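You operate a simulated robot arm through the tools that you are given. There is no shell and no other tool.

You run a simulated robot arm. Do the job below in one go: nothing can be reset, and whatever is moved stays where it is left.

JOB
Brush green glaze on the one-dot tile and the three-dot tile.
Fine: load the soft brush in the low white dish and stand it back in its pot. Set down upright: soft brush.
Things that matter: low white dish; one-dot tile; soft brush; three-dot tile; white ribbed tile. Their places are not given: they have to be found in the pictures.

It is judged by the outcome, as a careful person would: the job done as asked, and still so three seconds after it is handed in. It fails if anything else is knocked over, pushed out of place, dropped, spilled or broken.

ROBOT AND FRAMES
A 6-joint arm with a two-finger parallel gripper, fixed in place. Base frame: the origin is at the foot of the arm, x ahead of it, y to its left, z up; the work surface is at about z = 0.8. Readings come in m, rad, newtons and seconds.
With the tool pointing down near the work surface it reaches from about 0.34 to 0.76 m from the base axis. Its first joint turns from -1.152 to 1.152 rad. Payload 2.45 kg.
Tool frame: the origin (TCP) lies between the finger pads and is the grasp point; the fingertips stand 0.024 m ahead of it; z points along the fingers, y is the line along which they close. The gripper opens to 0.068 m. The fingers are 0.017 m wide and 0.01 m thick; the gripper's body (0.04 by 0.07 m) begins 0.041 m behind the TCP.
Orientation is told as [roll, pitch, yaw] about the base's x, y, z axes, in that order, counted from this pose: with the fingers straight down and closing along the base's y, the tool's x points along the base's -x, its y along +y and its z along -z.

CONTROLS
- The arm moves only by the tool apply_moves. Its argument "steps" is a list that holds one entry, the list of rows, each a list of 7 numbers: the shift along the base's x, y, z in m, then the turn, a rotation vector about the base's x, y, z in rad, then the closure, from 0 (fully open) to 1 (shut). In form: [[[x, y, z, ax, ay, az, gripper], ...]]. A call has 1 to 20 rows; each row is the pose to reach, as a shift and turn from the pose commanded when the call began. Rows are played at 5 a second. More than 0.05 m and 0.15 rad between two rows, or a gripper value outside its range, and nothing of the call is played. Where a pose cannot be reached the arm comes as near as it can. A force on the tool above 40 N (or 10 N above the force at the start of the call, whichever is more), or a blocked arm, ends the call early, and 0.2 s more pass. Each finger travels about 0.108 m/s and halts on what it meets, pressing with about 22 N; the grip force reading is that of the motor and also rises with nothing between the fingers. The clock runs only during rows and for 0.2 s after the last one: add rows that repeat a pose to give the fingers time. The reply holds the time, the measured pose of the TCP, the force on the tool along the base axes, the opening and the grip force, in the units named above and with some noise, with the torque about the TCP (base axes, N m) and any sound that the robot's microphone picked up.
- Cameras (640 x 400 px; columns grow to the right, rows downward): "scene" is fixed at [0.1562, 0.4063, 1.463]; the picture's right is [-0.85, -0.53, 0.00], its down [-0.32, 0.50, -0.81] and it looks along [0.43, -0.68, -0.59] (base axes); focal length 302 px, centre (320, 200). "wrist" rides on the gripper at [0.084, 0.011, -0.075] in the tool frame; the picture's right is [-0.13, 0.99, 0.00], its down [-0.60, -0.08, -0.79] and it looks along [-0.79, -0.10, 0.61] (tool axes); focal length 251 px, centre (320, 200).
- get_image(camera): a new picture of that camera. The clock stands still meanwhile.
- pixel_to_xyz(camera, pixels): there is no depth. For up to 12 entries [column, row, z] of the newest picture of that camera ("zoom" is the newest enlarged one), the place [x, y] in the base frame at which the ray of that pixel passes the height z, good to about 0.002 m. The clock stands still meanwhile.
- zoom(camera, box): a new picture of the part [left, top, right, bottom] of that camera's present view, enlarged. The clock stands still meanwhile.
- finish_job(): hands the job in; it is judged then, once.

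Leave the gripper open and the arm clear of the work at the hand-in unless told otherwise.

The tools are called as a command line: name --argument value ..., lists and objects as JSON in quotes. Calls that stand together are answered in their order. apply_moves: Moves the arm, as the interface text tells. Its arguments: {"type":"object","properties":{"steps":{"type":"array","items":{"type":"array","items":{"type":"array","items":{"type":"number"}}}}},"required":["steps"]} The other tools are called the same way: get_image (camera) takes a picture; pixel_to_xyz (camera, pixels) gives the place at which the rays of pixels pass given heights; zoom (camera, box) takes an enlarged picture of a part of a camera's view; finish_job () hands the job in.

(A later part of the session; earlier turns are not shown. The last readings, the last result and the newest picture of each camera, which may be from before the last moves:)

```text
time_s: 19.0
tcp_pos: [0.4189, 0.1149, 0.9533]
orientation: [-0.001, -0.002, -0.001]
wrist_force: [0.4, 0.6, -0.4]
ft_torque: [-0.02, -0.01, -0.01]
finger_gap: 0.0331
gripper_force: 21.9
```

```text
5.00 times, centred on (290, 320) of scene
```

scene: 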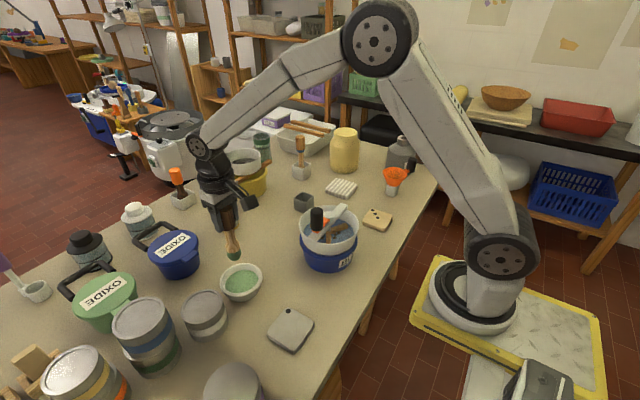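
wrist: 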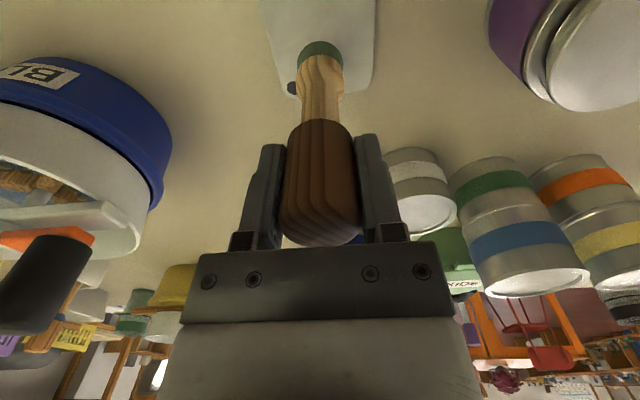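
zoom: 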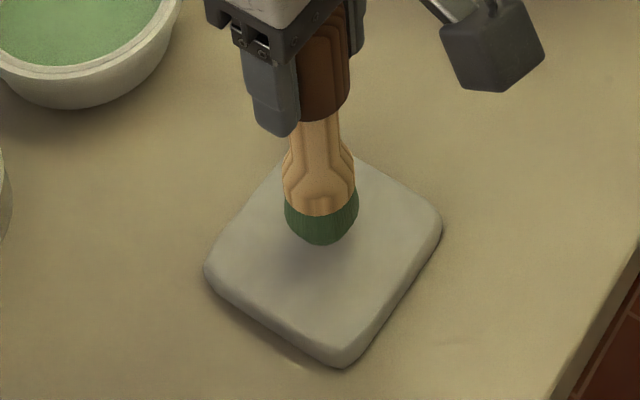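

The shadow is tightening and still no force, so I'll continue in 2 mm steps.

apply_moves --steps '[[[0, 0, -0.002, 0, 0, 0, 1], [0, 0, -0.004, 0, 0, 0, 1], [0, 0, -0.004, 0, 0, 0, 1]]]'

zoom --camera "scene" --box '[245, 280, 335, 360]'

```text
time_s: 19.8
tcp_pos: [0.4196, 0.1149, 0.9474]
orientation: [0.0, 0.001, 0.0]
wrist_force: [-0.2, 0.3, 0.0]
ft_torque: [-0.03, -0.01, 0.0]
finger_gap: 0.0331
gripper_force: 22.1
```

```text
5.00 times, centred on (290, 320) of scene
```

zoom: 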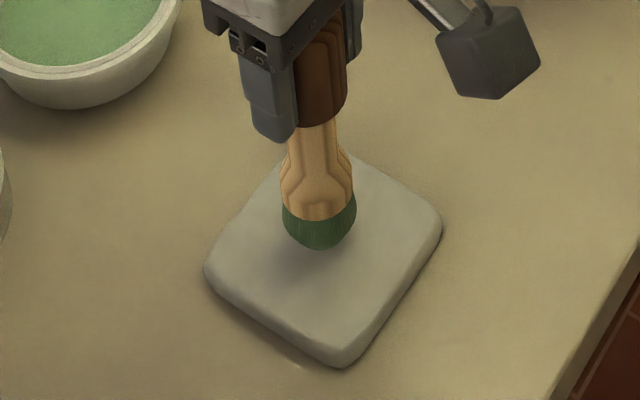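

No contact yet. I'll go another 4 mm in 2 mm steps.

apply_moves --steps '[[[0, 0, -0.002, 0, 0, 0, 1], [0, 0, -0.004, 0, 0, 0, 1], [0, 0, -0.004, 0, 0, 0, 1]]]'

zoom --camera "scene" --box '[245, 280, 335, 360]'

```text
time_s: 20.6
tcp_pos: [0.4188, 0.1154, 0.9431]
orientation: [0.0, 0.0, 0.0]
wrist_force: [1.6, -0.4, -0.7]
ft_torque: [0.0, 0.02, 0.01]
finger_gap: 0.033
gripper_force: 21.8
```

```text
5.00 times, centred on (290, 320) of scene
```

zoom: 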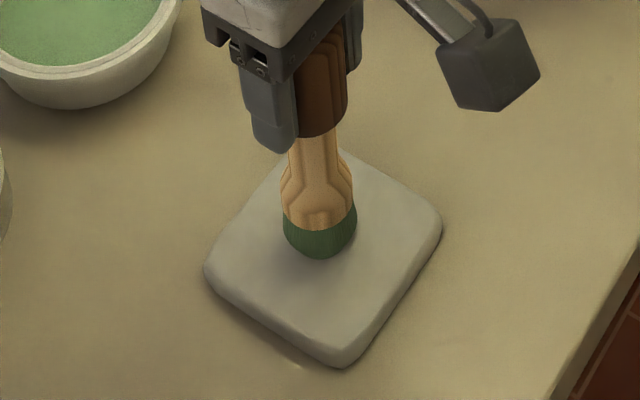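

Nearly touching. I'll go down 2 mm more, in 1 mm steps, and look.

apply_moves --steps '[[[0, 0, -0.001, 0, 0, 0, 1], [0, 0, -0.002, 0, 0, 0, 1], [0, 0, -0.002, 0, 0, 0, 1]]]'

zoom --camera "scene" --box '[245, 280, 335, 360]'

```text
time_s: 21.4
tcp_pos: [0.4202, 0.1171, 0.9413]
orientation: [-0.001, 0.001, -0.001]
wrist_force: [-0.4, 0.2, 0.4]
ft_torque: [-0.07, 0.01, 0.04]
finger_gap: 0.0331
gripper_force: 21.7
```

```text
5.00 times, centred on (290, 320) of scene
```

zoom: 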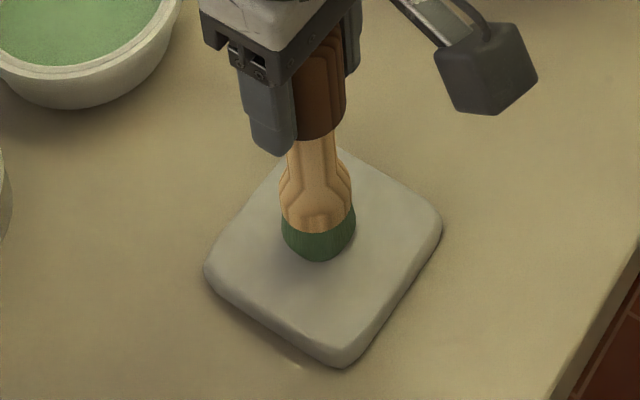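

Force is still about zero. I'll go down another 2 mm.

apply_moves --steps '[[[0, 0, -0.001, 0, 0, 0, 1], [0, 0, -0.002, 0, 0, 0, 1], [0, 0, -0.002, 0, 0, 0, 1]]]'

zoom --camera "scene" --box '[245, 280, 335, 360]'

```text
time_s: 22.2
tcp_pos: [0.4201, 0.1151, 0.9402]
orientation: [0.001, -0.004, 0.001]
wrist_force: [1.2, -3.7, 22.0]
ft_torque: [-0.41, -0.12, 0.03]
finger_gap: 0.033
gripper_force: 22.1
```

```text
5.00 times, centred on (290, 320) of scene
```

zoom: 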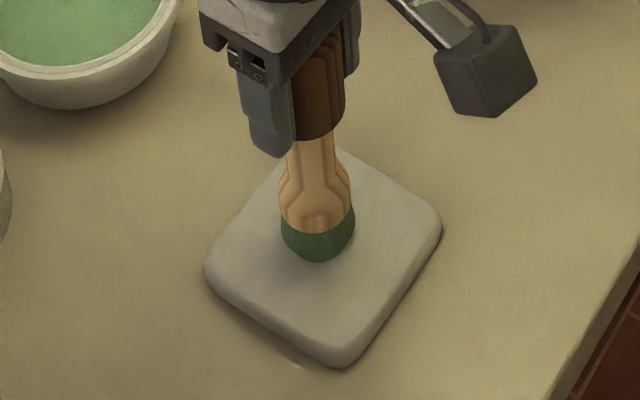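

Contact: 22 N at commanded z 0.9402, where at 0.9422 there was none. So the touch height is about 0.9415. I'll back off about 1.3 mm to a light touch, make a short test stroke in +x, and check for paint and tile motion.

apply_moves --steps '[[[0, 0, 0.0013, 0, 0, 0, 1], [0.004, 0, 0.0013, 0, 0, 0, 1], [0.008, 0, 0.0013, 0, 0, 0, 1], [0.012, 0, 0.0013, 0, 0, 0, 1], [0.016, 0, 0.0013, 0, 0, 0, 1], [0.02, 0, 0.0013, 0, 0, 0, 1], [0.02, 0, 0.0013, 0, 0, 0, 1]]]'

zoom --camera "scene" --box '[245, 280, 335, 360]'

get_image --camera "wrist"

```text
time_s: 23.8
tcp_pos: [0.4397, 0.1156, 0.9413]
orientation: [0.0, 0.001, -0.001]
wrist_force: [0.2, 0.1, -0.7]
ft_torque: [0.0, -0.03, 0.03]
finger_gap: 0.033
gripper_force: 21.5
```

```text
5.00 times, centred on (290, 320) of scene
```

zoom: 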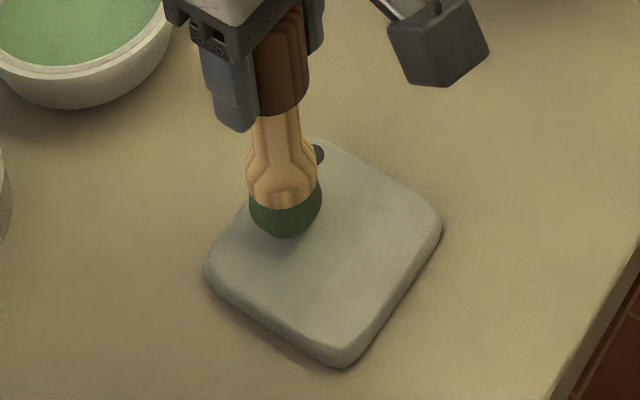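

```text
taken
```

wrist: 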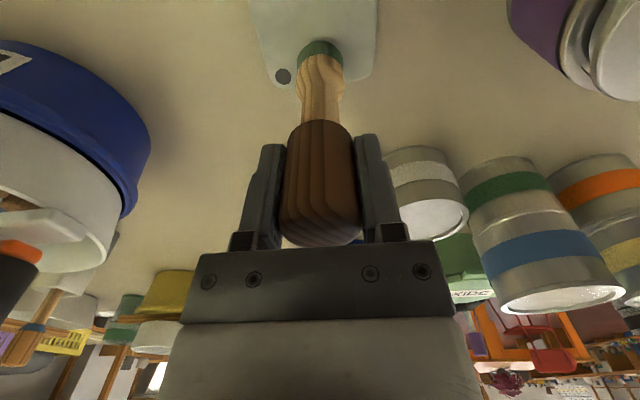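

The tile looks slightly greener already and hasn't moved. I'll carry on with a back-and-forth pattern at the same light height, staying inside the tile edges.

apply_moves --steps '[[[-0.008, 0, 0, 0, 0, 0, 1], [-0.018, 0, 0, 0, 0, 0, 1], [-0.028, 0, 0, 0, 0, 0, 1], [-0.038, 0, 0, 0, 0, 0, 1], [-0.042, 0.007, 0, 0, 0, 0, 1], [-0.042, 0.016, 0, 0, 0, 0, 1], [-0.032, 0.018, 0, 0, 0, 0, 1], [-0.022, 0.018, 0, 0, 0, 0, 1], [-0.012, 0.018, 0, 0, 0, 0, 1], [-0.002, 0.018, 0, 0, 0, 0, 1], [-0.002, 0.018, 0, 0, 0, 0, 1]]]'

zoom --camera "scene" --box '[245, 280, 335, 360]'

```text
time_s: 26.2
tcp_pos: [0.4392, 0.1343, 0.9426]
orientation: [0.0, 0.001, -0.001]
wrist_force: [0.3, -0.2, 0.0]
ft_torque: [0.02, -0.02, 0.0]
finger_gap: 0.033
gripper_force: 22.3
```

```text
5.00 times, centred on (290, 320) of scene
```

zoom: 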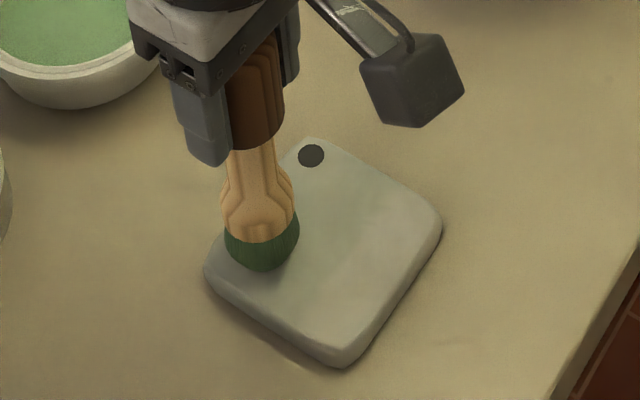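

The tint is still faint and there's no contact force at this height. I'll lower by about 0.6 mm for a light pressure and read the force.

apply_moves --steps '[[[0, 0, -0.0006, 0, 0, 0, 1], [0, 0, -0.0006, 0, 0, 0, 1]]]'

zoom --camera "scene" --box '[245, 280, 335, 360]'

```text
time_s: 26.8
tcp_pos: [0.4382, 0.1349, 0.9407]
orientation: [-0.001, 0.001, -0.001]
wrist_force: [0.0, 0.1, -0.4]
ft_torque: [0.01, 0.02, -0.01]
finger_gap: 0.0333
gripper_force: 21.4
```

```text
5.00 times, centred on (290, 320) of scene
```

zoom: 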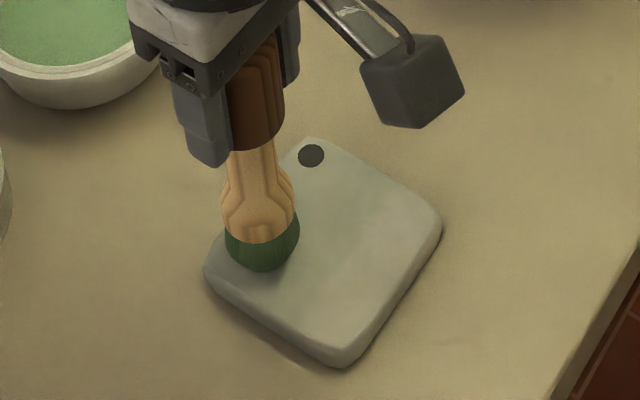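

Still no contact, so I'll lower another 1 mm in 0.5 mm steps.

apply_moves --steps '[[[0, 0, -0.0005, 0, 0, 0, 1], [0, 0, -0.001, 0, 0, 0, 1], [0, 0, -0.001, 0, 0, 0, 1]]]'

```text
time_s: 27.6
tcp_pos: [0.4391, 0.1342, 0.9401]
orientation: [0.0, -0.001, 0.0]
wrist_force: [-3.3, 3.2, 10.7]
ft_torque: [0.3, 0.26, 0.01]
finger_gap: 0.033
gripper_force: 22.5
```

Light contact: about 11 N at commanded z 0.9399. I'll stroke across the tile in -x at this height.

apply_moves --steps '[[[-0.008, 0, 0, 0, 0, 0, 1], [-0.016, 0, 0, 0, 0, 0, 1], [-0.024, 0, 0, 0, 0, 0, 1], [-0.032, 0, 0, 0, 0, 0, 1], [-0.039, 0, 0, 0, 0, 0, 1]]]'

zoom --camera "scene" --box '[245, 280, 335, 360]'

```text
time_s: 28.8
tcp_pos: [0.3986, 0.1323, 0.9396]
orientation: [0.0, 0.001, 0.0]
wrist_force: [2.2, -0.7, 5.5]
ft_torque: [-0.1, -0.19, 0.01]
finger_gap: 0.033
gripper_force: 21.6
```

```text
5.00 times, centred on (290, 320) of scene
```

zoom: 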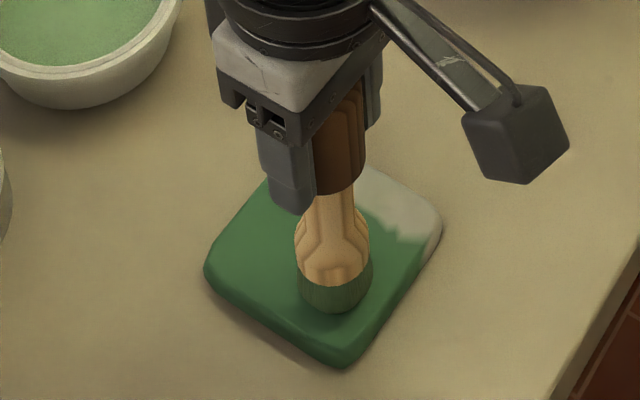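

The glaze is going on: most of the tile is green, with the corner at small x and small y (zoom (400,205)) still bare. I'll stroke along -y at this x, then +x along the far side.

apply_moves --steps '[[[0, -0.008, 0, 0, 0, 0, 1], [0, -0.016, 0, 0, 0, 0, 1], [0, -0.024, 0, 0, 0, 0, 1], [0, -0.032, 0, 0, 0, 0, 1], [0, -0.04, 0, 0, 0, 0, 1], [0.008, -0.04, 0, 0, 0, 0, 1], [0.016, -0.04, 0, 0, 0, 0, 1], [0.024, -0.04, 0, 0, 0, 0, 1], [0.032, -0.04, 0, 0, 0, 0, 1]]]'

zoom --camera "scene" --box '[245, 280, 335, 360]'

```text
time_s: 30.8
tcp_pos: [0.4324, 0.0937, 0.9397]
orientation: [0.0, 0.0, 0.0]
wrist_force: [0.3, 0.4, -0.2]
ft_torque: [0.0, 0.01, 0.01]
finger_gap: 0.0333
gripper_force: 22.4
```

```text
5.00 times, centred on (290, 320) of scene
```

zoom: 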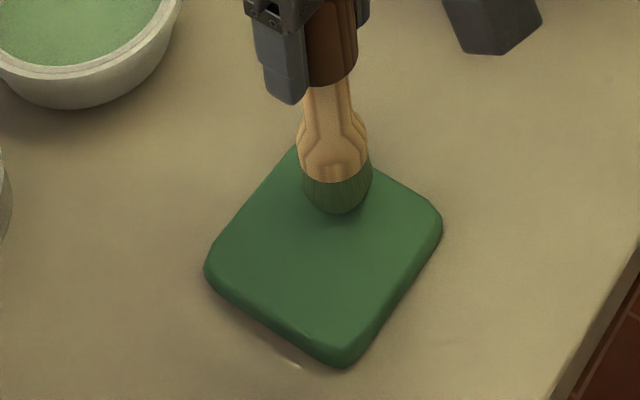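

The tile now looks fully green, and it hasn't moved. I'll lift straight up and inspect it.

apply_moves --steps '[[[0, 0, 0.01, 0, 0, 0, 1], [0, 0, 0.03, 0, 0, 0, 1], [0, 0, 0.06, 0, 0, 0, 1], [0, 0, 0.09, 0, 0, 0, 1], [0, 0, 0.11, 0, 0, 0, 1], [0, 0, 0.11, 0, 0, 0, 1]]]'

zoom --camera "scene" --box '[215, 240, 335, 360]'

get_image --camera "wrist"

```text
time_s: 32.2
tcp_pos: [0.4329, 0.0937, 1.0486]
orientation: [-0.001, 0.001, 0.0]
wrist_force: [0.9, 0.0, -0.9]
ft_torque: [0.0, 0.03, -0.01]
finger_gap: 0.0331
gripper_force: 22.0
```

```text
3.33 times, centred on (275, 300) of scene
```

zoom: 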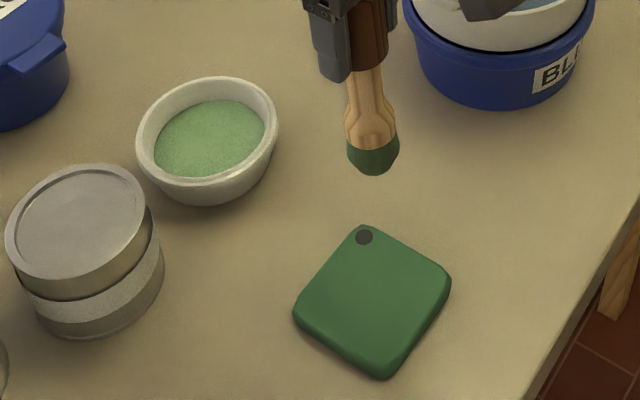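

```text
taken
```

wrist: 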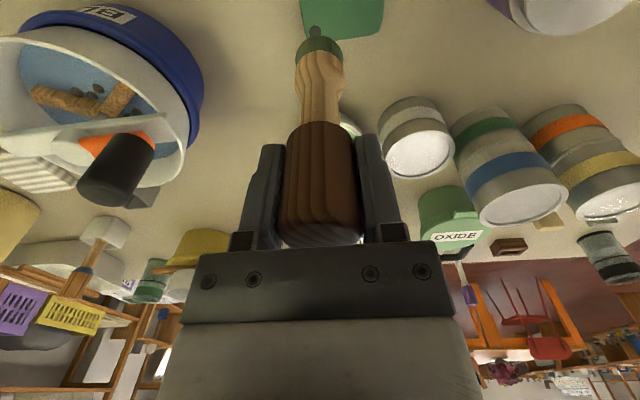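

The one-dot tile is evenly green with its dot visible. I'll go back to the dish to reload: over to (0.594, 0.0885), down to z 0.949 (the same depth as before), pause, and back up.

apply_moves --steps '[[[0.035, -0.001, 0, 0, 0, 0, 1], [0.07, -0.002, 0, 0, 0, 0, 1], [0.105, -0.003, 0, 0, 0, 0, 1], [0.14, -0.004, 0, 0, 0, 0, 1], [0.163, -0.0045, 0, 0, 0, 0, 1], [0.163, -0.0045, -0.03, 0, 0, 0, 1], [0.163, -0.0045, -0.06, 0, 0, 0, 1], [0.163, -0.0045, -0.08, 0, 0, 0, 1], [0.163, -0.0045, -0.093, 0, 0, 0, 1], [0.163, -0.0045, -0.1007, 0, 0, 0, 1], [0.163, -0.0045, -0.1007, 0, 0, 0, 1], [0.163, -0.0045, -0.1007, 0, 0, 0, 1]]]'

zoom --camera "scene" --box '[205, 235, 285, 305]'

```text
time_s: 34.8
tcp_pos: [0.5939, 0.0877, 0.9463]
orientation: [0.0, 0.0, 0.0]
wrist_force: [-0.1, -0.4, -1.4]
ft_torque: [0.03, -0.01, -0.05]
finger_gap: 0.0332
gripper_force: 22.1
```

```text
5.71 times, centred on (245, 270) of scene
```

zoom: 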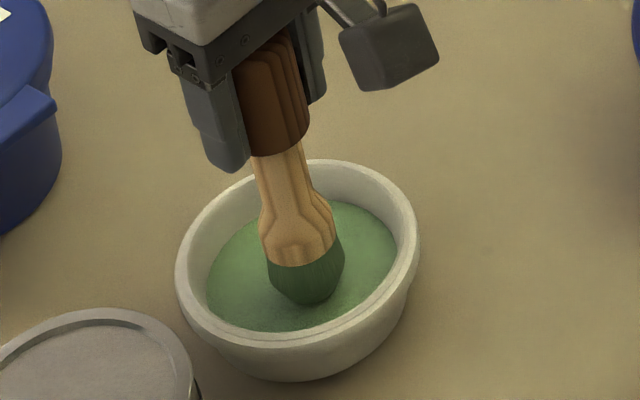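

The tip is at the glaze surface with no force. To be sure of a full load I'll dip 3 mm deeper in small steps, then raise it and pause over the dish.

apply_moves --steps '[[[0, 0, -0.0015, 0, 0, 0, 1], [0, 0, -0.003, 0, 0, 0, 1], [0, 0, -0.003, 0, 0, 0, 1]]]'

zoom --camera "scene" --box '[205, 235, 285, 305]'

```text
time_s: 35.6
tcp_pos: [0.5947, 0.0892, 0.9456]
orientation: [0.0, 0.0, 0.0]
wrist_force: [0.2, 0.4, -0.3]
ft_torque: [-0.01, 0.01, 0.02]
finger_gap: 0.033
gripper_force: 22.0
```

```text
5.71 times, centred on (245, 270) of scene
```

zoom: 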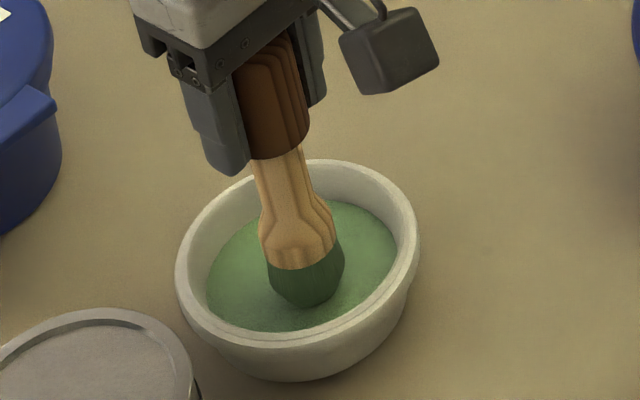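

Loaded again with no contact. I'll raise it, pause over the dish, and check.

apply_moves --steps '[[[0, 0, 0.01, 0, 0, 0, 1], [0, 0, 0.02, 0, 0, 0, 1], [0, 0, 0.033, 0, 0, 0, 1], [0, 0, 0.033, 0, 0, 0, 1], [0, 0, 0.033, 0, 0, 0, 1], [0, 0, 0.033, 0, 0, 0, 1], [0, 0, 0.033, 0, 0, 0, 1], [0, 0, 0.055, 0, 0, 0, 1], [0, 0, 0.08, 0, 0, 0, 1], [0, 0, 0.114, 0, 0, 0, 1], [0, 0, 0.114, 0, 0, 0, 1]]]'

zoom --camera "scene" --box '[205, 215, 285, 305]'

```text
time_s: 38.0
tcp_pos: [0.5924, 0.0884, 1.0623]
orientation: [0.0, -0.001, 0.0]
wrist_force: [-1.4, -0.2, -1.1]
ft_torque: [0.01, 0.03, 0.0]
finger_gap: 0.0332
gripper_force: 21.9
```

```text
4.44 times, centred on (245, 260) of scene
```

zoom: 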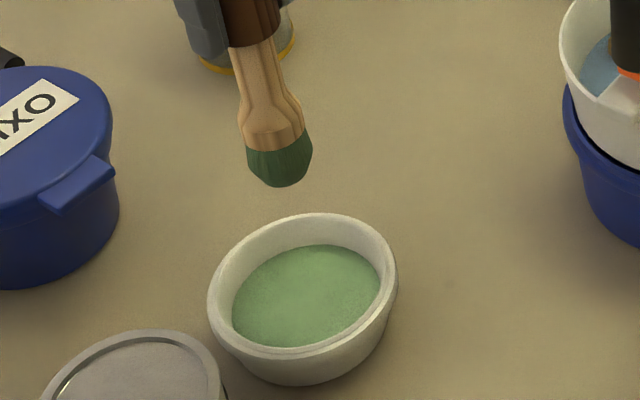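

The brush is loaded with no drips. I'll carry it around the far side of the bucket (x≈0.6), in front of the grey pot, to above the three-dot tile, staying off the ribbed tile.

apply_moves --steps '[[[0.008, -0.035, 0, 0, 0, 0, 1], [0.014, -0.07, 0, 0, 0, 0, 1], [0.016, -0.108, 0, 0, 0, 0, 1], [0.014, -0.146, 0, 0, 0, 0, 1], [0.01, -0.184, 0, 0, 0, 0, 1], [0.005, -0.222, 0, 0, 0, 0, 1], [-0.002, -0.26, 0, 0, 0, 0, 1], [-0.012, -0.296, 0, 0, 0, 0, 1], [-0.03, -0.33, 0, 0, 0, 0, 1], [-0.054, -0.36, 0, 0, 0, 0, 1], [-0.084, -0.385, 0, 0, 0, 0, 1], [-0.116, -0.405, 0, 0, 0, 0, 1], [-0.15, -0.422, 0, 0, 0, 0, 1], [-0.188, -0.4385, 0, 0, 0, 0, 1], [-0.188, -0.4385, 0, 0, 0, 0, 1]]]'

get_image --camera "scene"

get_image --camera "wrist"

zoom --camera "scene" --box '[330, 160, 430, 245]'

```text
time_s: 41.2
tcp_pos: [0.4036, -0.3501, 1.0593]
orientation: [-0.001, 0.0, -0.002]
wrist_force: [0.2, 0.1, 0.0]
ft_torque: [0.01, 0.04, 0.04]
finger_gap: 0.0332
gripper_force: 21.7
```

```text
taken
```

scene: 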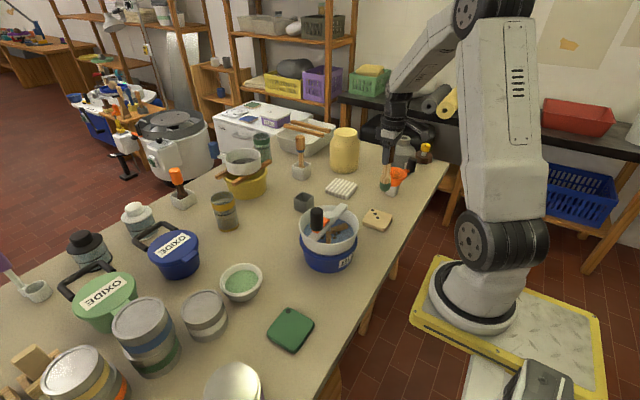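

```text
taken
```

wrist: 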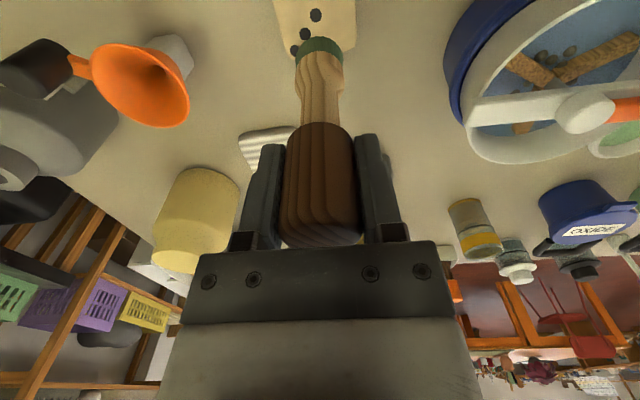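

```text
4.71 times, centred on (380, 202) of scene
```

zoom: 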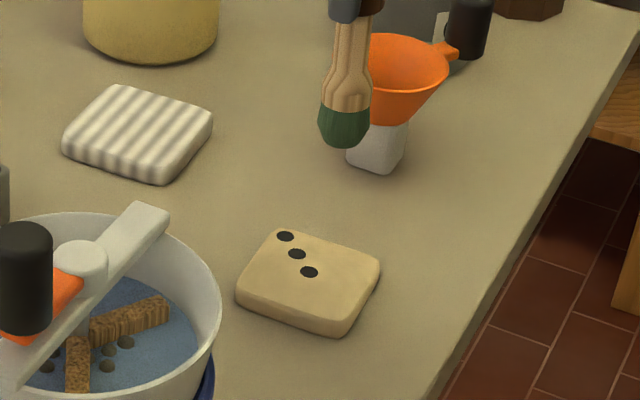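

I'm over the three-dot tile. I'll lower to about 2 cm above the surface and check alignment.

apply_moves --steps '[[[0, 0, -0.03, 0, 0, 0, 1], [0, 0, -0.06, 0, 0, 0, 1], [0, 0, -0.08, 0, 0, 0, 1], [0, 0, -0.095, 0, 0, 0, 1], [0, 0, -0.105, 0, 0, 0, 1], [0, 0, -0.105, 0, 0, 0, 1]]]'

zoom --camera "scene" --box '[335, 180, 425, 245]'

get_image --camera "wrist"

```text
time_s: 42.6
tcp_pos: [0.4057, -0.3495, 0.9549]
orientation: [0.0, 0.0, -0.001]
wrist_force: [0.2, -0.2, -0.9]
ft_torque: [0.0, -0.04, 0.03]
finger_gap: 0.0332
gripper_force: 22.1
```

```text
6.15 times, centred on (380, 212) of scene
```

zoom: 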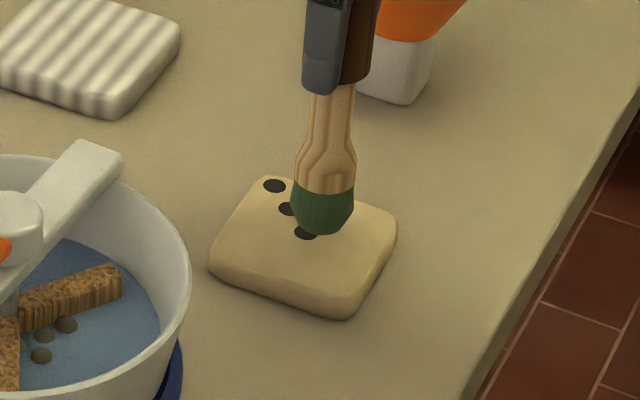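

```text
taken
```

wrist: 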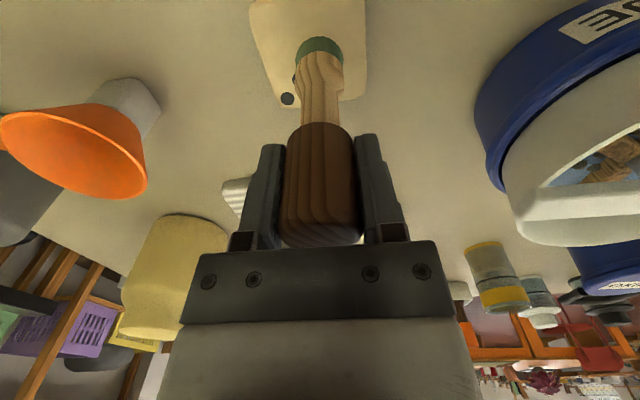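

The tip is over the tile centre. I'll check the tile extents from the wrist view, using the far corners near (280,104) and (365,97) and the sides.

zoom --camera "wrist" --box '[235, 0, 385, 115]'

pixel_to_xyz --camera "wrist" --pixels '[[276, 100, 0.813], [364, 95, 0.813], [251, 20, 0.813], [366, 20, 0.813], [254, 40, 0.813], [366, 50, 0.813], [287, 98, 0.813]]'

```text
3.48 times, centred on (310, 58) of wrist
```

zoom: 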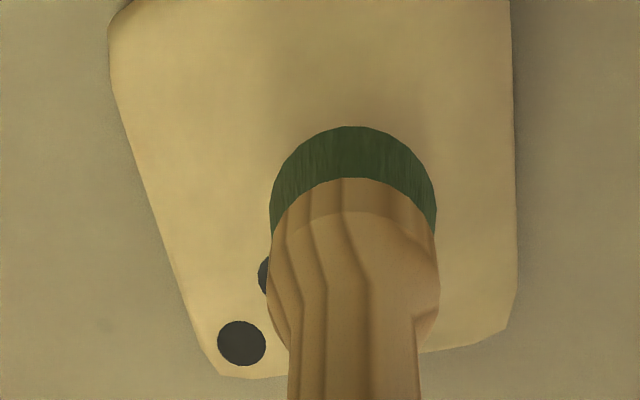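

```text
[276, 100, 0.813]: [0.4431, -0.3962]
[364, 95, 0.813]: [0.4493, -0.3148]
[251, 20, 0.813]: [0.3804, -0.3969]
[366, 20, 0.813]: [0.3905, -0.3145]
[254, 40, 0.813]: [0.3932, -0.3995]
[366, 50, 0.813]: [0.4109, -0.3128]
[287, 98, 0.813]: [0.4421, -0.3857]
```

The tile spans about y -0.397 to -0.314 and x 0.370 to 0.447. I'll lower in small steps to find the touch height.

apply_moves --steps '[[[0, 0, -0.004, 0, 0, 0, 1], [0, 0, -0.008, 0, 0, 0, 1], [0, 0, -0.011, 0, 0, 0, 1], [0, 0, -0.011, 0, 0, 0, 1]]]'

zoom --camera "scene" --box '[335, 180, 425, 245]'

```text
time_s: 43.6
tcp_pos: [0.4056, -0.3489, 0.9443]
orientation: [-0.001, 0.0, 0.0]
wrist_force: [-0.4, 0.4, -0.6]
ft_torque: [0.0, 0.03, 0.02]
finger_gap: 0.0329
gripper_force: 22.3
```

```text
6.15 times, centred on (380, 212) of scene
```

zoom: 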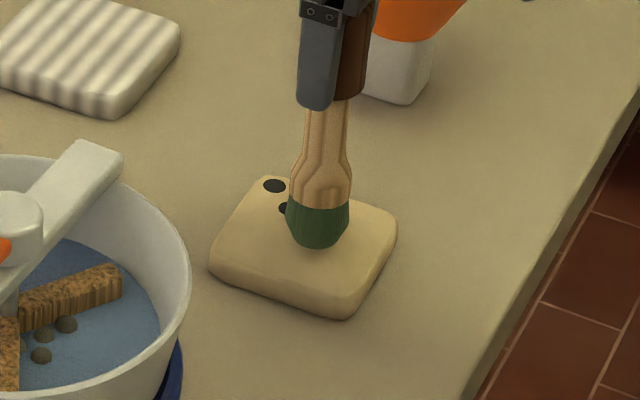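

No contact yet at about 0.944. I'll continue in 1 mm steps.

apply_moves --steps '[[[0, 0, -0.001, 0, 0, 0, 1], [0, 0, -0.002, 0, 0, 0, 1], [0, 0, -0.002, 0, 0, 0, 1]]]'

```text
time_s: 44.4
tcp_pos: [0.405, -0.35, 0.9429]
orientation: [0.0, 0.0, 0.0]
wrist_force: [0.6, 0.8, -0.9]
ft_torque: [0.03, -0.01, -0.03]
finger_gap: 0.033
gripper_force: 21.6
```

Still free, so down another 1.2 mm.

apply_moves --steps '[[[0, 0, -0.0006, 0, 0, 0, 1], [0, 0, -0.0012, 0, 0, 0, 1], [0, 0, -0.0012, 0, 0, 0, 1]]]'

```text
time_s: 45.2
tcp_pos: [0.4064, -0.3502, 0.9397]
orientation: [-0.001, 0.002, 0.0]
wrist_force: [0.1, 0.1, 0.8]
ft_torque: [0.0, -0.03, 0.03]
finger_gap: 0.0334
gripper_force: 22.0
```

Commanded z is now about 0.941 and there is no real force yet. I'll go down another 1 mm.

apply_moves --steps '[[[0, 0, -0.0005, 0, 0, 0, 1], [0, 0, -0.001, 0, 0, 0, 1], [0, 0, -0.001, 0, 0, 0, 1]]]'

zoom --camera "scene" --box '[335, 180, 425, 245]'

```text
time_s: 46.0
tcp_pos: [0.4055, -0.3489, 0.9401]
orientation: [0.0, 0.001, 0.002]
wrist_force: [-0.3, 0.4, -0.8]
ft_torque: [0.0, 0.04, 0.02]
finger_gap: 0.0332
gripper_force: 22.2
```

```text
6.15 times, centred on (380, 212) of scene
```

zoom: 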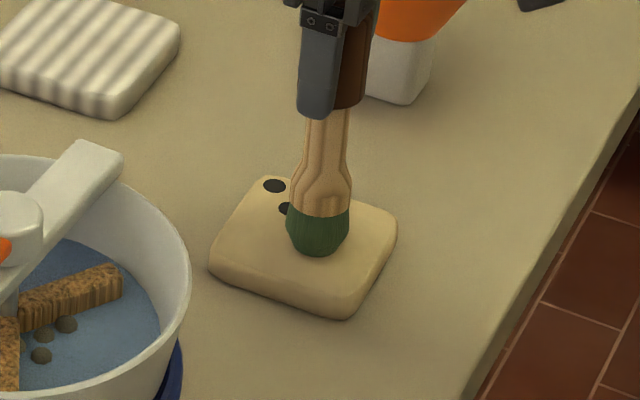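

No force yet; the bristles look almost on the surface. Another 1 mm down.

apply_moves --steps '[[[0, 0, -0.0005, 0, 0, 0, 1], [0, 0, -0.001, 0, 0, 0, 1], [0, 0, -0.001, 0, 0, 0, 1]]]'

```text
time_s: 46.8
tcp_pos: [0.4065, -0.3498, 0.9386]
orientation: [0.0, 0.0, 0.001]
wrist_force: [0.1, 0.3, -0.6]
ft_torque: [-0.03, 0.01, 0.01]
finger_gap: 0.033
gripper_force: 22.1
```

Still free at commanded 0.939, so another 1 mm.

apply_moves --steps '[[[0, 0, -0.0005, 0, 0, 0, 1], [0, 0, -0.001, 0, 0, 0, 1], [0, 0, -0.001, 0, 0, 0, 1]]]'

zoom --camera "scene" --box '[335, 180, 425, 245]'

```text
time_s: 47.6
tcp_pos: [0.4066, -0.3488, 0.9389]
orientation: [-0.002, 0.001, 0.0]
wrist_force: [-0.2, -0.9, 2.5]
ft_torque: [-0.14, -0.11, 0.01]
finger_gap: 0.0329
gripper_force: 22.0
```

```text
6.15 times, centred on (380, 212) of scene
```

zoom: 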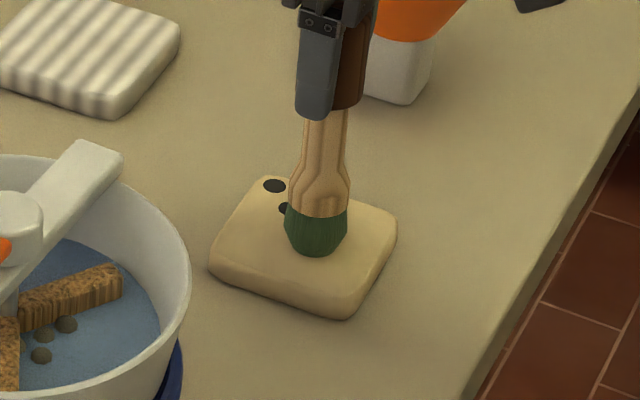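

Light contact (2.5 N) at commanded 0.938. I'll add 0.3 mm and make a first stroke: +x to about 0.428, then +y, then -x.

apply_moves --steps '[[[0, 0, -0.0003, 0, 0, 0, 1], [0.008, 0, -0.0003, 0, 0, 0, 1], [0.016, 0, -0.0003, 0, 0, 0, 1], [0.022, 0, -0.0003, 0, 0, 0, 1], [0.022, 0.009, -0.0003, 0, 0, 0, 1], [0.022, 0.017, -0.0003, 0, 0, 0, 1]]]'

zoom --camera "scene" --box '[335, 180, 425, 245]'

```text
time_s: 49.0
tcp_pos: [0.4275, -0.3333, 0.9381]
orientation: [-0.002, -0.002, 0.001]
wrist_force: [-0.5, -3.8, 7.6]
ft_torque: [-0.49, -0.09, -0.04]
finger_gap: 0.0332
gripper_force: 21.7
```

```text
6.15 times, centred on (380, 212) of scene
```

zoom: 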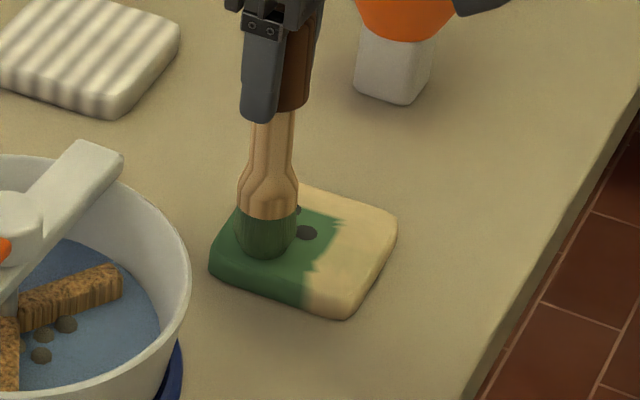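

Glaze is going on (7.6 N). I'll continue: -x to 0.388, then -y to -0.376, then +x.

apply_moves --steps '[[[-0.008, 0, 0, 0, 0, 0, 1], [-0.016, 0, 0, 0, 0, 0, 1], [-0.024, 0, 0, 0, 0, 0, 1], [-0.032, 0, 0, 0, 0, 0, 1], [-0.04, 0, 0, 0, 0, 0, 1], [-0.04, -0.009, 0, 0, 0, 0, 1], [-0.04, -0.018, 0, 0, 0, 0, 1], [-0.04, -0.027, 0, 0, 0, 0, 1], [-0.04, -0.036, 0, 0, 0, 0, 1], [-0.04, -0.043, 0, 0, 0, 0, 1]]]'

zoom --camera "scene" --box '[335, 180, 425, 245]'

```text
time_s: 51.2
tcp_pos: [0.3884, -0.3753, 0.9381]
orientation: [0.001, 0.001, 0.001]
wrist_force: [-0.5, -0.4, 0.2]
ft_torque: [0.0, -0.02, -0.04]
finger_gap: 0.0327
gripper_force: 21.5
```

```text
6.15 times, centred on (380, 212) of scene
```

zoom: 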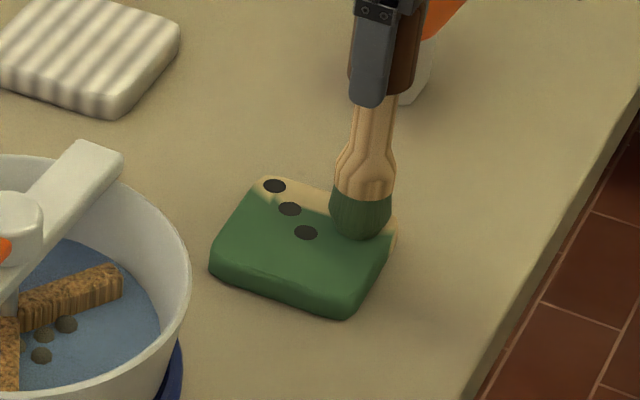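

Only the strip at the most negative y is bare, and contact was lost here (0 N). I'll lower 0.6 mm and read the force.

apply_moves --steps '[[[0, 0, -0.0006, 0, 0, 0, 1], [0, 0, -0.0006, 0, 0, 0, 1]]]'

```text
time_s: 51.8
tcp_pos: [0.3869, -0.3752, 0.9369]
orientation: [0.001, 0.001, -0.001]
wrist_force: [-0.3, -0.2, 0.2]
ft_torque: [-0.04, 0.0, -0.03]
finger_gap: 0.033
gripper_force: 21.8
```

Still no contact. Down another 0.8 mm.

apply_moves --steps '[[[0, 0, -0.0004, 0, 0, 0, 1], [0, 0, -0.0008, 0, 0, 0, 1], [0, 0, -0.0008, 0, 0, 0, 1]]]'

zoom --camera "scene" --box '[335, 180, 425, 245]'

```text
time_s: 52.6
tcp_pos: [0.3867, -0.3753, 0.9368]
orientation: [0.0, -0.001, 0.0]
wrist_force: [-0.7, 4.1, 8.9]
ft_torque: [0.42, -0.09, 0.04]
finger_gap: 0.0331
gripper_force: 21.7
```

```text
6.15 times, centred on (380, 212) of scene
```

zoom: 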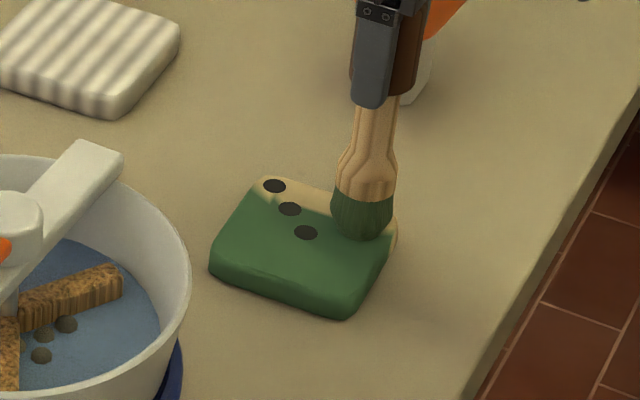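

Contact again at about 9 N. I'll stroke +x along this strip.

apply_moves --steps '[[[0.004, -0.003, 0, 0, 0, 0, 1], [0.012, -0.003, 0, 0, 0, 0, 1], [0.02, -0.003, 0, 0, 0, 0, 1], [0.028, -0.003, 0, 0, 0, 0, 1], [0.036, -0.003, 0, 0, 0, 0, 1], [0.042, -0.003, 0, 0, 0, 0, 1]]]'

zoom --camera "scene" --box '[335, 180, 425, 245]'

```text
time_s: 54.0
tcp_pos: [0.4287, -0.3776, 0.9366]
orientation: [0.001, -0.001, 0.001]
wrist_force: [-1.0, 0.1, 1.0]
ft_torque: [0.06, 0.05, 0.0]
finger_gap: 0.0331
gripper_force: 21.8
```

```text
6.15 times, centred on (380, 212) of scene
```

zoom: 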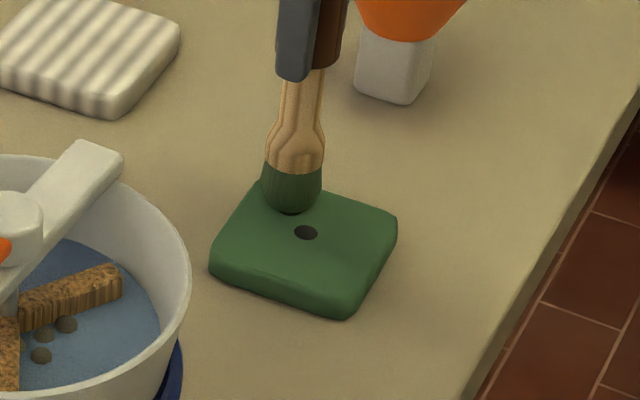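

The tile looks covered, and it hasn't moved. I'll lift straight up and inspect both the tile and the brush.

apply_moves --steps '[[[0, 0, 0.01, 0, 0, 0, 1], [0, 0, 0.03, 0, 0, 0, 1], [0, 0, 0.06, 0, 0, 0, 1], [0, 0, 0.09, 0, 0, 0, 1], [0, 0, 0.12, 0, 0, 0, 1], [0, 0, 0.12, 0, 0, 0, 1]]]'

zoom --camera "scene" --box '[335, 160, 425, 245]'

get_image --camera "wrist"

get_image --camera "scene"

```text
time_s: 55.4
tcp_pos: [0.4294, -0.3785, 1.0562]
orientation: [0.001, 0.0, -0.001]
wrist_force: [-0.4, -0.5, -1.1]
ft_torque: [0.02, -0.02, 0.0]
finger_gap: 0.0331
gripper_force: 21.9
```

```text
4.71 times, centred on (380, 202) of scene
```

zoom: 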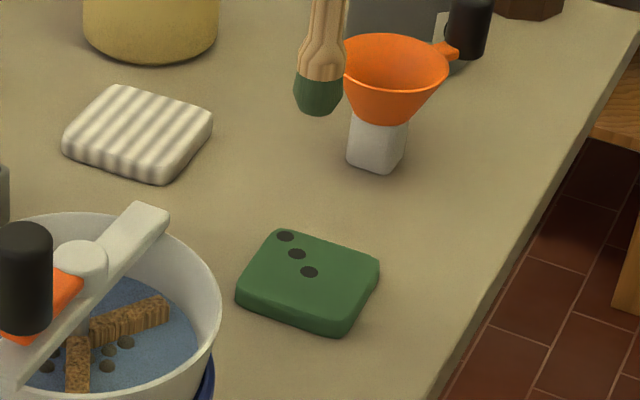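

```text
taken
```

wrist: 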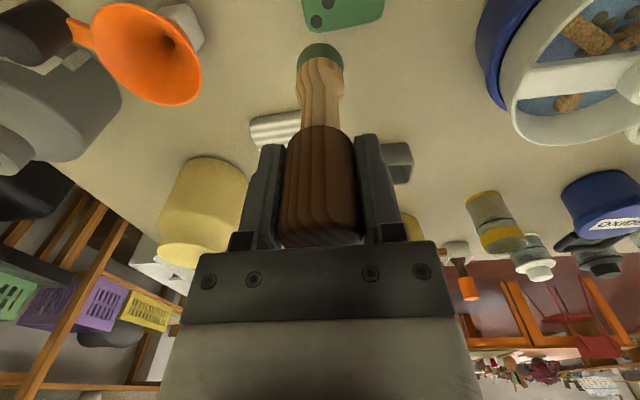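

```text
taken
```

scene: 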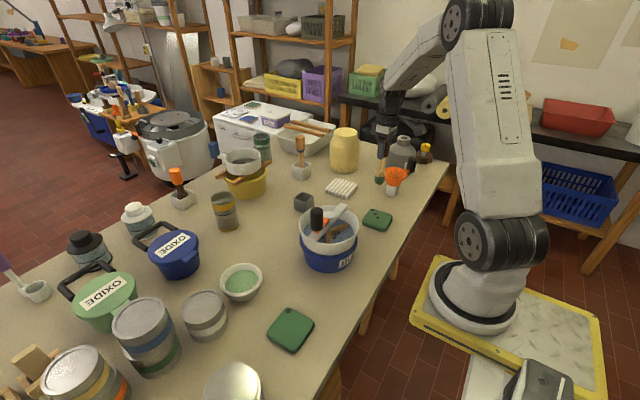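

Both tiles are green, and the ribbed tile and everything else are untouched. The brush seems to have slid up a few mm in the grip: the dark/light junction is now at row ~125, where it was ~118. I'll carry it back above its grey pot at the same x,y it was lifted from and compare.

apply_moves --steps '[[[0.033, 0.0134, 0, 0, 0, 0, 1], [0.066, 0.0267, 0, 0, 0, 0, 1], [0.099, 0.04, 0, 0, 0, 0, 1], [0.132, 0.0534, 0, 0, 0, 0, 1], [0.165, 0.0668, 0, 0, 0, 0, 1], [0.198, 0.0802, -0.003, 0, 0, 0, 1], [0.2286, 0.0935, -0.0061, 0, 0, 0, 1], [0.2286, 0.0935, -0.0061, 0, 0, 0, 1], [0.2286, 0.0935, -0.0061, 0, 0, 0, 1]]]'

get_image --camera "wrist"

zoom --camera "scene" --box '[260, 110, 360, 220]'

zoom --camera "wrist" --box '[250, 0, 390, 140]'

zoom --camera "scene" --box '[282, 150, 322, 190]'

```text
time_s: 57.4
tcp_pos: [0.6623, -0.2843, 1.049]
orientation: [0.002, 0.001, 0.0]
wrist_force: [-0.3, 0.1, -0.6]
ft_torque: [0.01, 0.02, 0.0]
finger_gap: 0.0331
gripper_force: 21.9
```

```text
taken
```

wrist: 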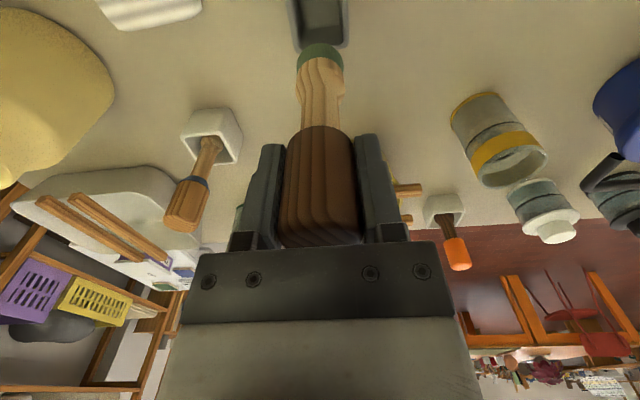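

```text
3.64 times, centred on (310, 165) of scene
```

zoom: 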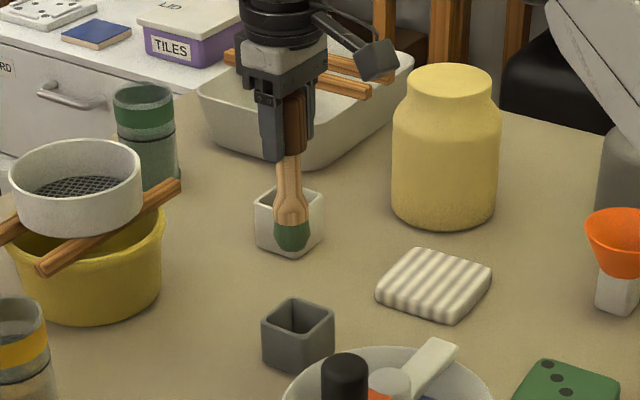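

```text
2.86 times, centred on (320, 70) of wrist
```

zoom: 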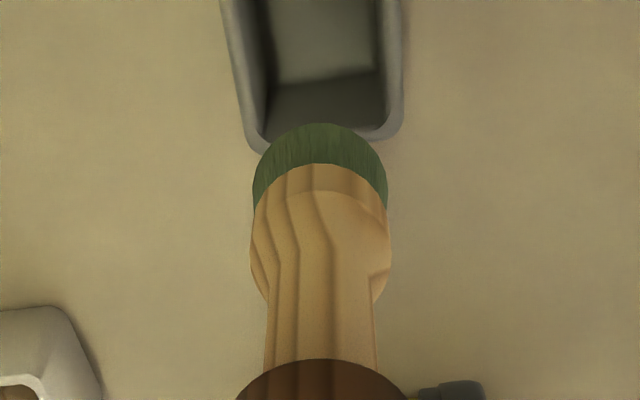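

```text
10.00 times, centred on (302, 170) of scene
```

zoom: 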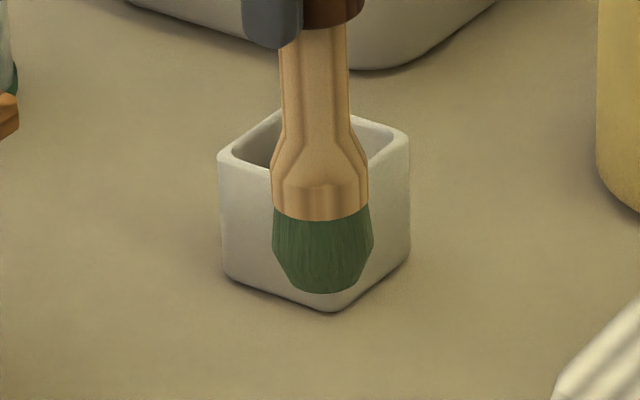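

The scene view shows the gripper about 2–3 mm to the +x side of where it was at lift-off, which matches the reading x=0.6623 against the earlier 0.659. The brush has slid up about 5–6 mm in the grip but is still straight. I'll hold for a moment to let the arm settle and read again.

apply_moves --steps '[[[0, 0, 0, 0, 0, 0, 1], [0, 0, 0, 0, 0, 0, 1], [0, 0, 0, 0, 0, 0, 1]]]'

zoom --camera "scene" --box '[282, 150, 322, 190]'

```text
time_s: 58.2
tcp_pos: [0.6609, -0.2829, 1.0506]
orientation: [0.001, 0.001, 0.001]
wrist_force: [0.8, -0.1, -1.0]
ft_torque: [-0.03, -0.01, -0.01]
finger_gap: 0.0333
gripper_force: 21.8
```

```text
10.00 times, centred on (302, 170) of scene
```

zoom: 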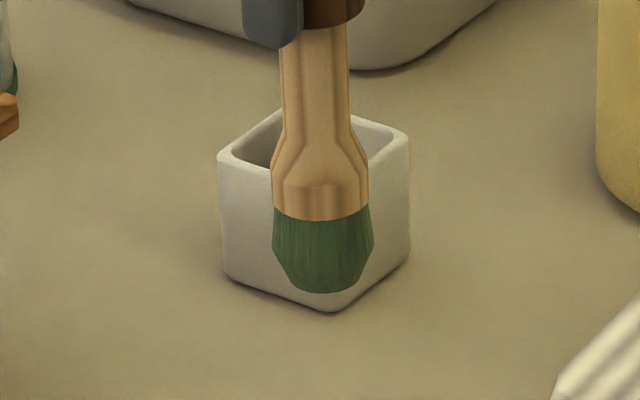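

The offset is real: about +2.6 mm in x and +1.2 mm in y against lift-off. I'll correct by that amount and verify against the earlier view, where the tip was at zoom column 332 and the left finger edge at 250.

apply_moves --steps '[[[-0.0026, -0.0012, 0, 0, 0, 0, 1], [-0.0026, -0.0012, 0, 0, 0, 0, 1], [-0.0026, -0.0012, 0, 0, 0, 0, 1]]]'

zoom --camera "scene" --box '[282, 150, 322, 190]'

zoom --camera "wrist" --box '[250, 0, 390, 140]'

```text
time_s: 59.0
tcp_pos: [0.6581, -0.2854, 1.0478]
orientation: [0.001, 0.0, 0.0]
wrist_force: [0.7, -0.1, 0.2]
ft_torque: [0.0, -0.02, 0.01]
finger_gap: 0.0332
gripper_force: 21.8
```

```text
10.00 times, centred on (302, 170) of scene
```

zoom: 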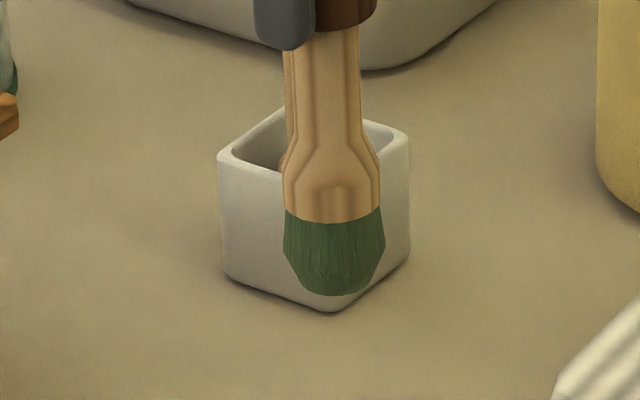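

```text
2.86 times, centred on (320, 70) of wrist
```

zoom: 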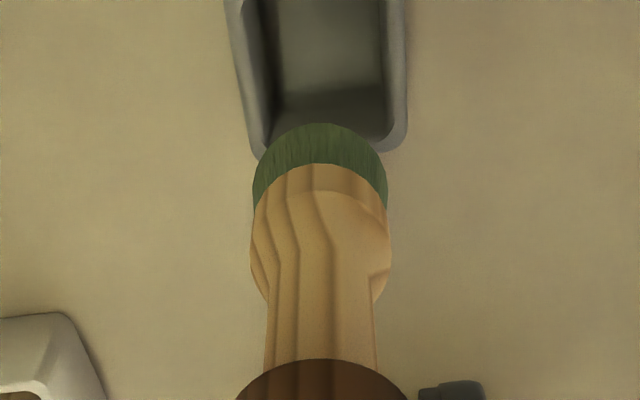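

That puts the tip at column ~335, slightly past the original 332. I'll add back 0.8 mm in x, lower until the tip is just above the rim, and look closely.

apply_moves --steps '[[[0.0008, 0.0003, -0.02, 0, 0, 0, 1], [0.0008, 0.0003, -0.04, 0, 0, 0, 1], [0.0008, 0.0003, -0.06, 0, 0, 0, 1], [0.0008, 0.0003, -0.072, 0, 0, 0, 1], [0.0008, 0.0003, -0.072, 0, 0, 0, 1]]]'

zoom --camera "scene" --box '[277, 165, 331, 215]'

zoom --camera "wrist" --box '[250, 0, 390, 140]'

```text
time_s: 60.2
tcp_pos: [0.6574, -0.2843, 0.9769]
orientation: [0.0, 0.002, -0.001]
wrist_force: [0.4, 0.1, -1.4]
ft_torque: [-0.01, -0.02, 0.01]
finger_gap: 0.0332
gripper_force: 22.1
```

```text
8.00 times, centred on (304, 190) of scene
```

zoom: 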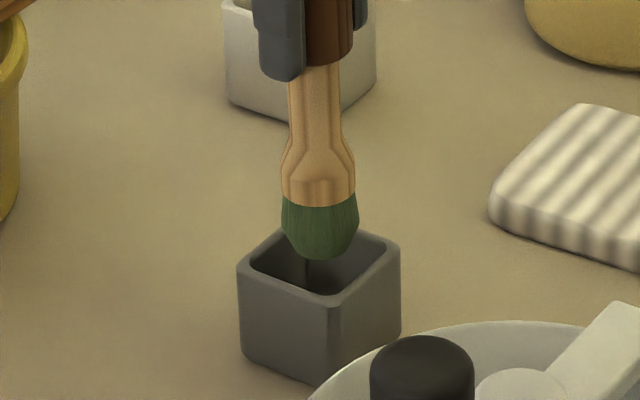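

```text
2.86 times, centred on (320, 70) of wrist
```

zoom: 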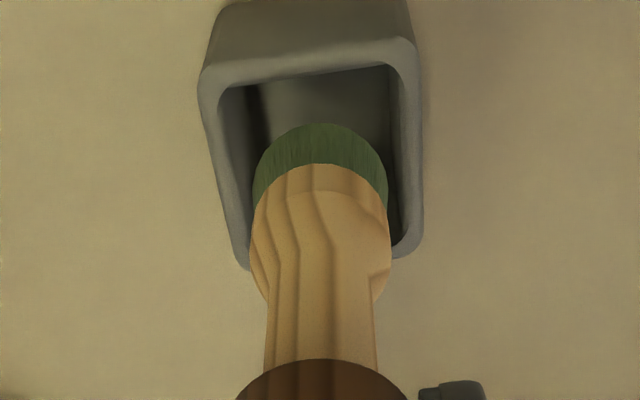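

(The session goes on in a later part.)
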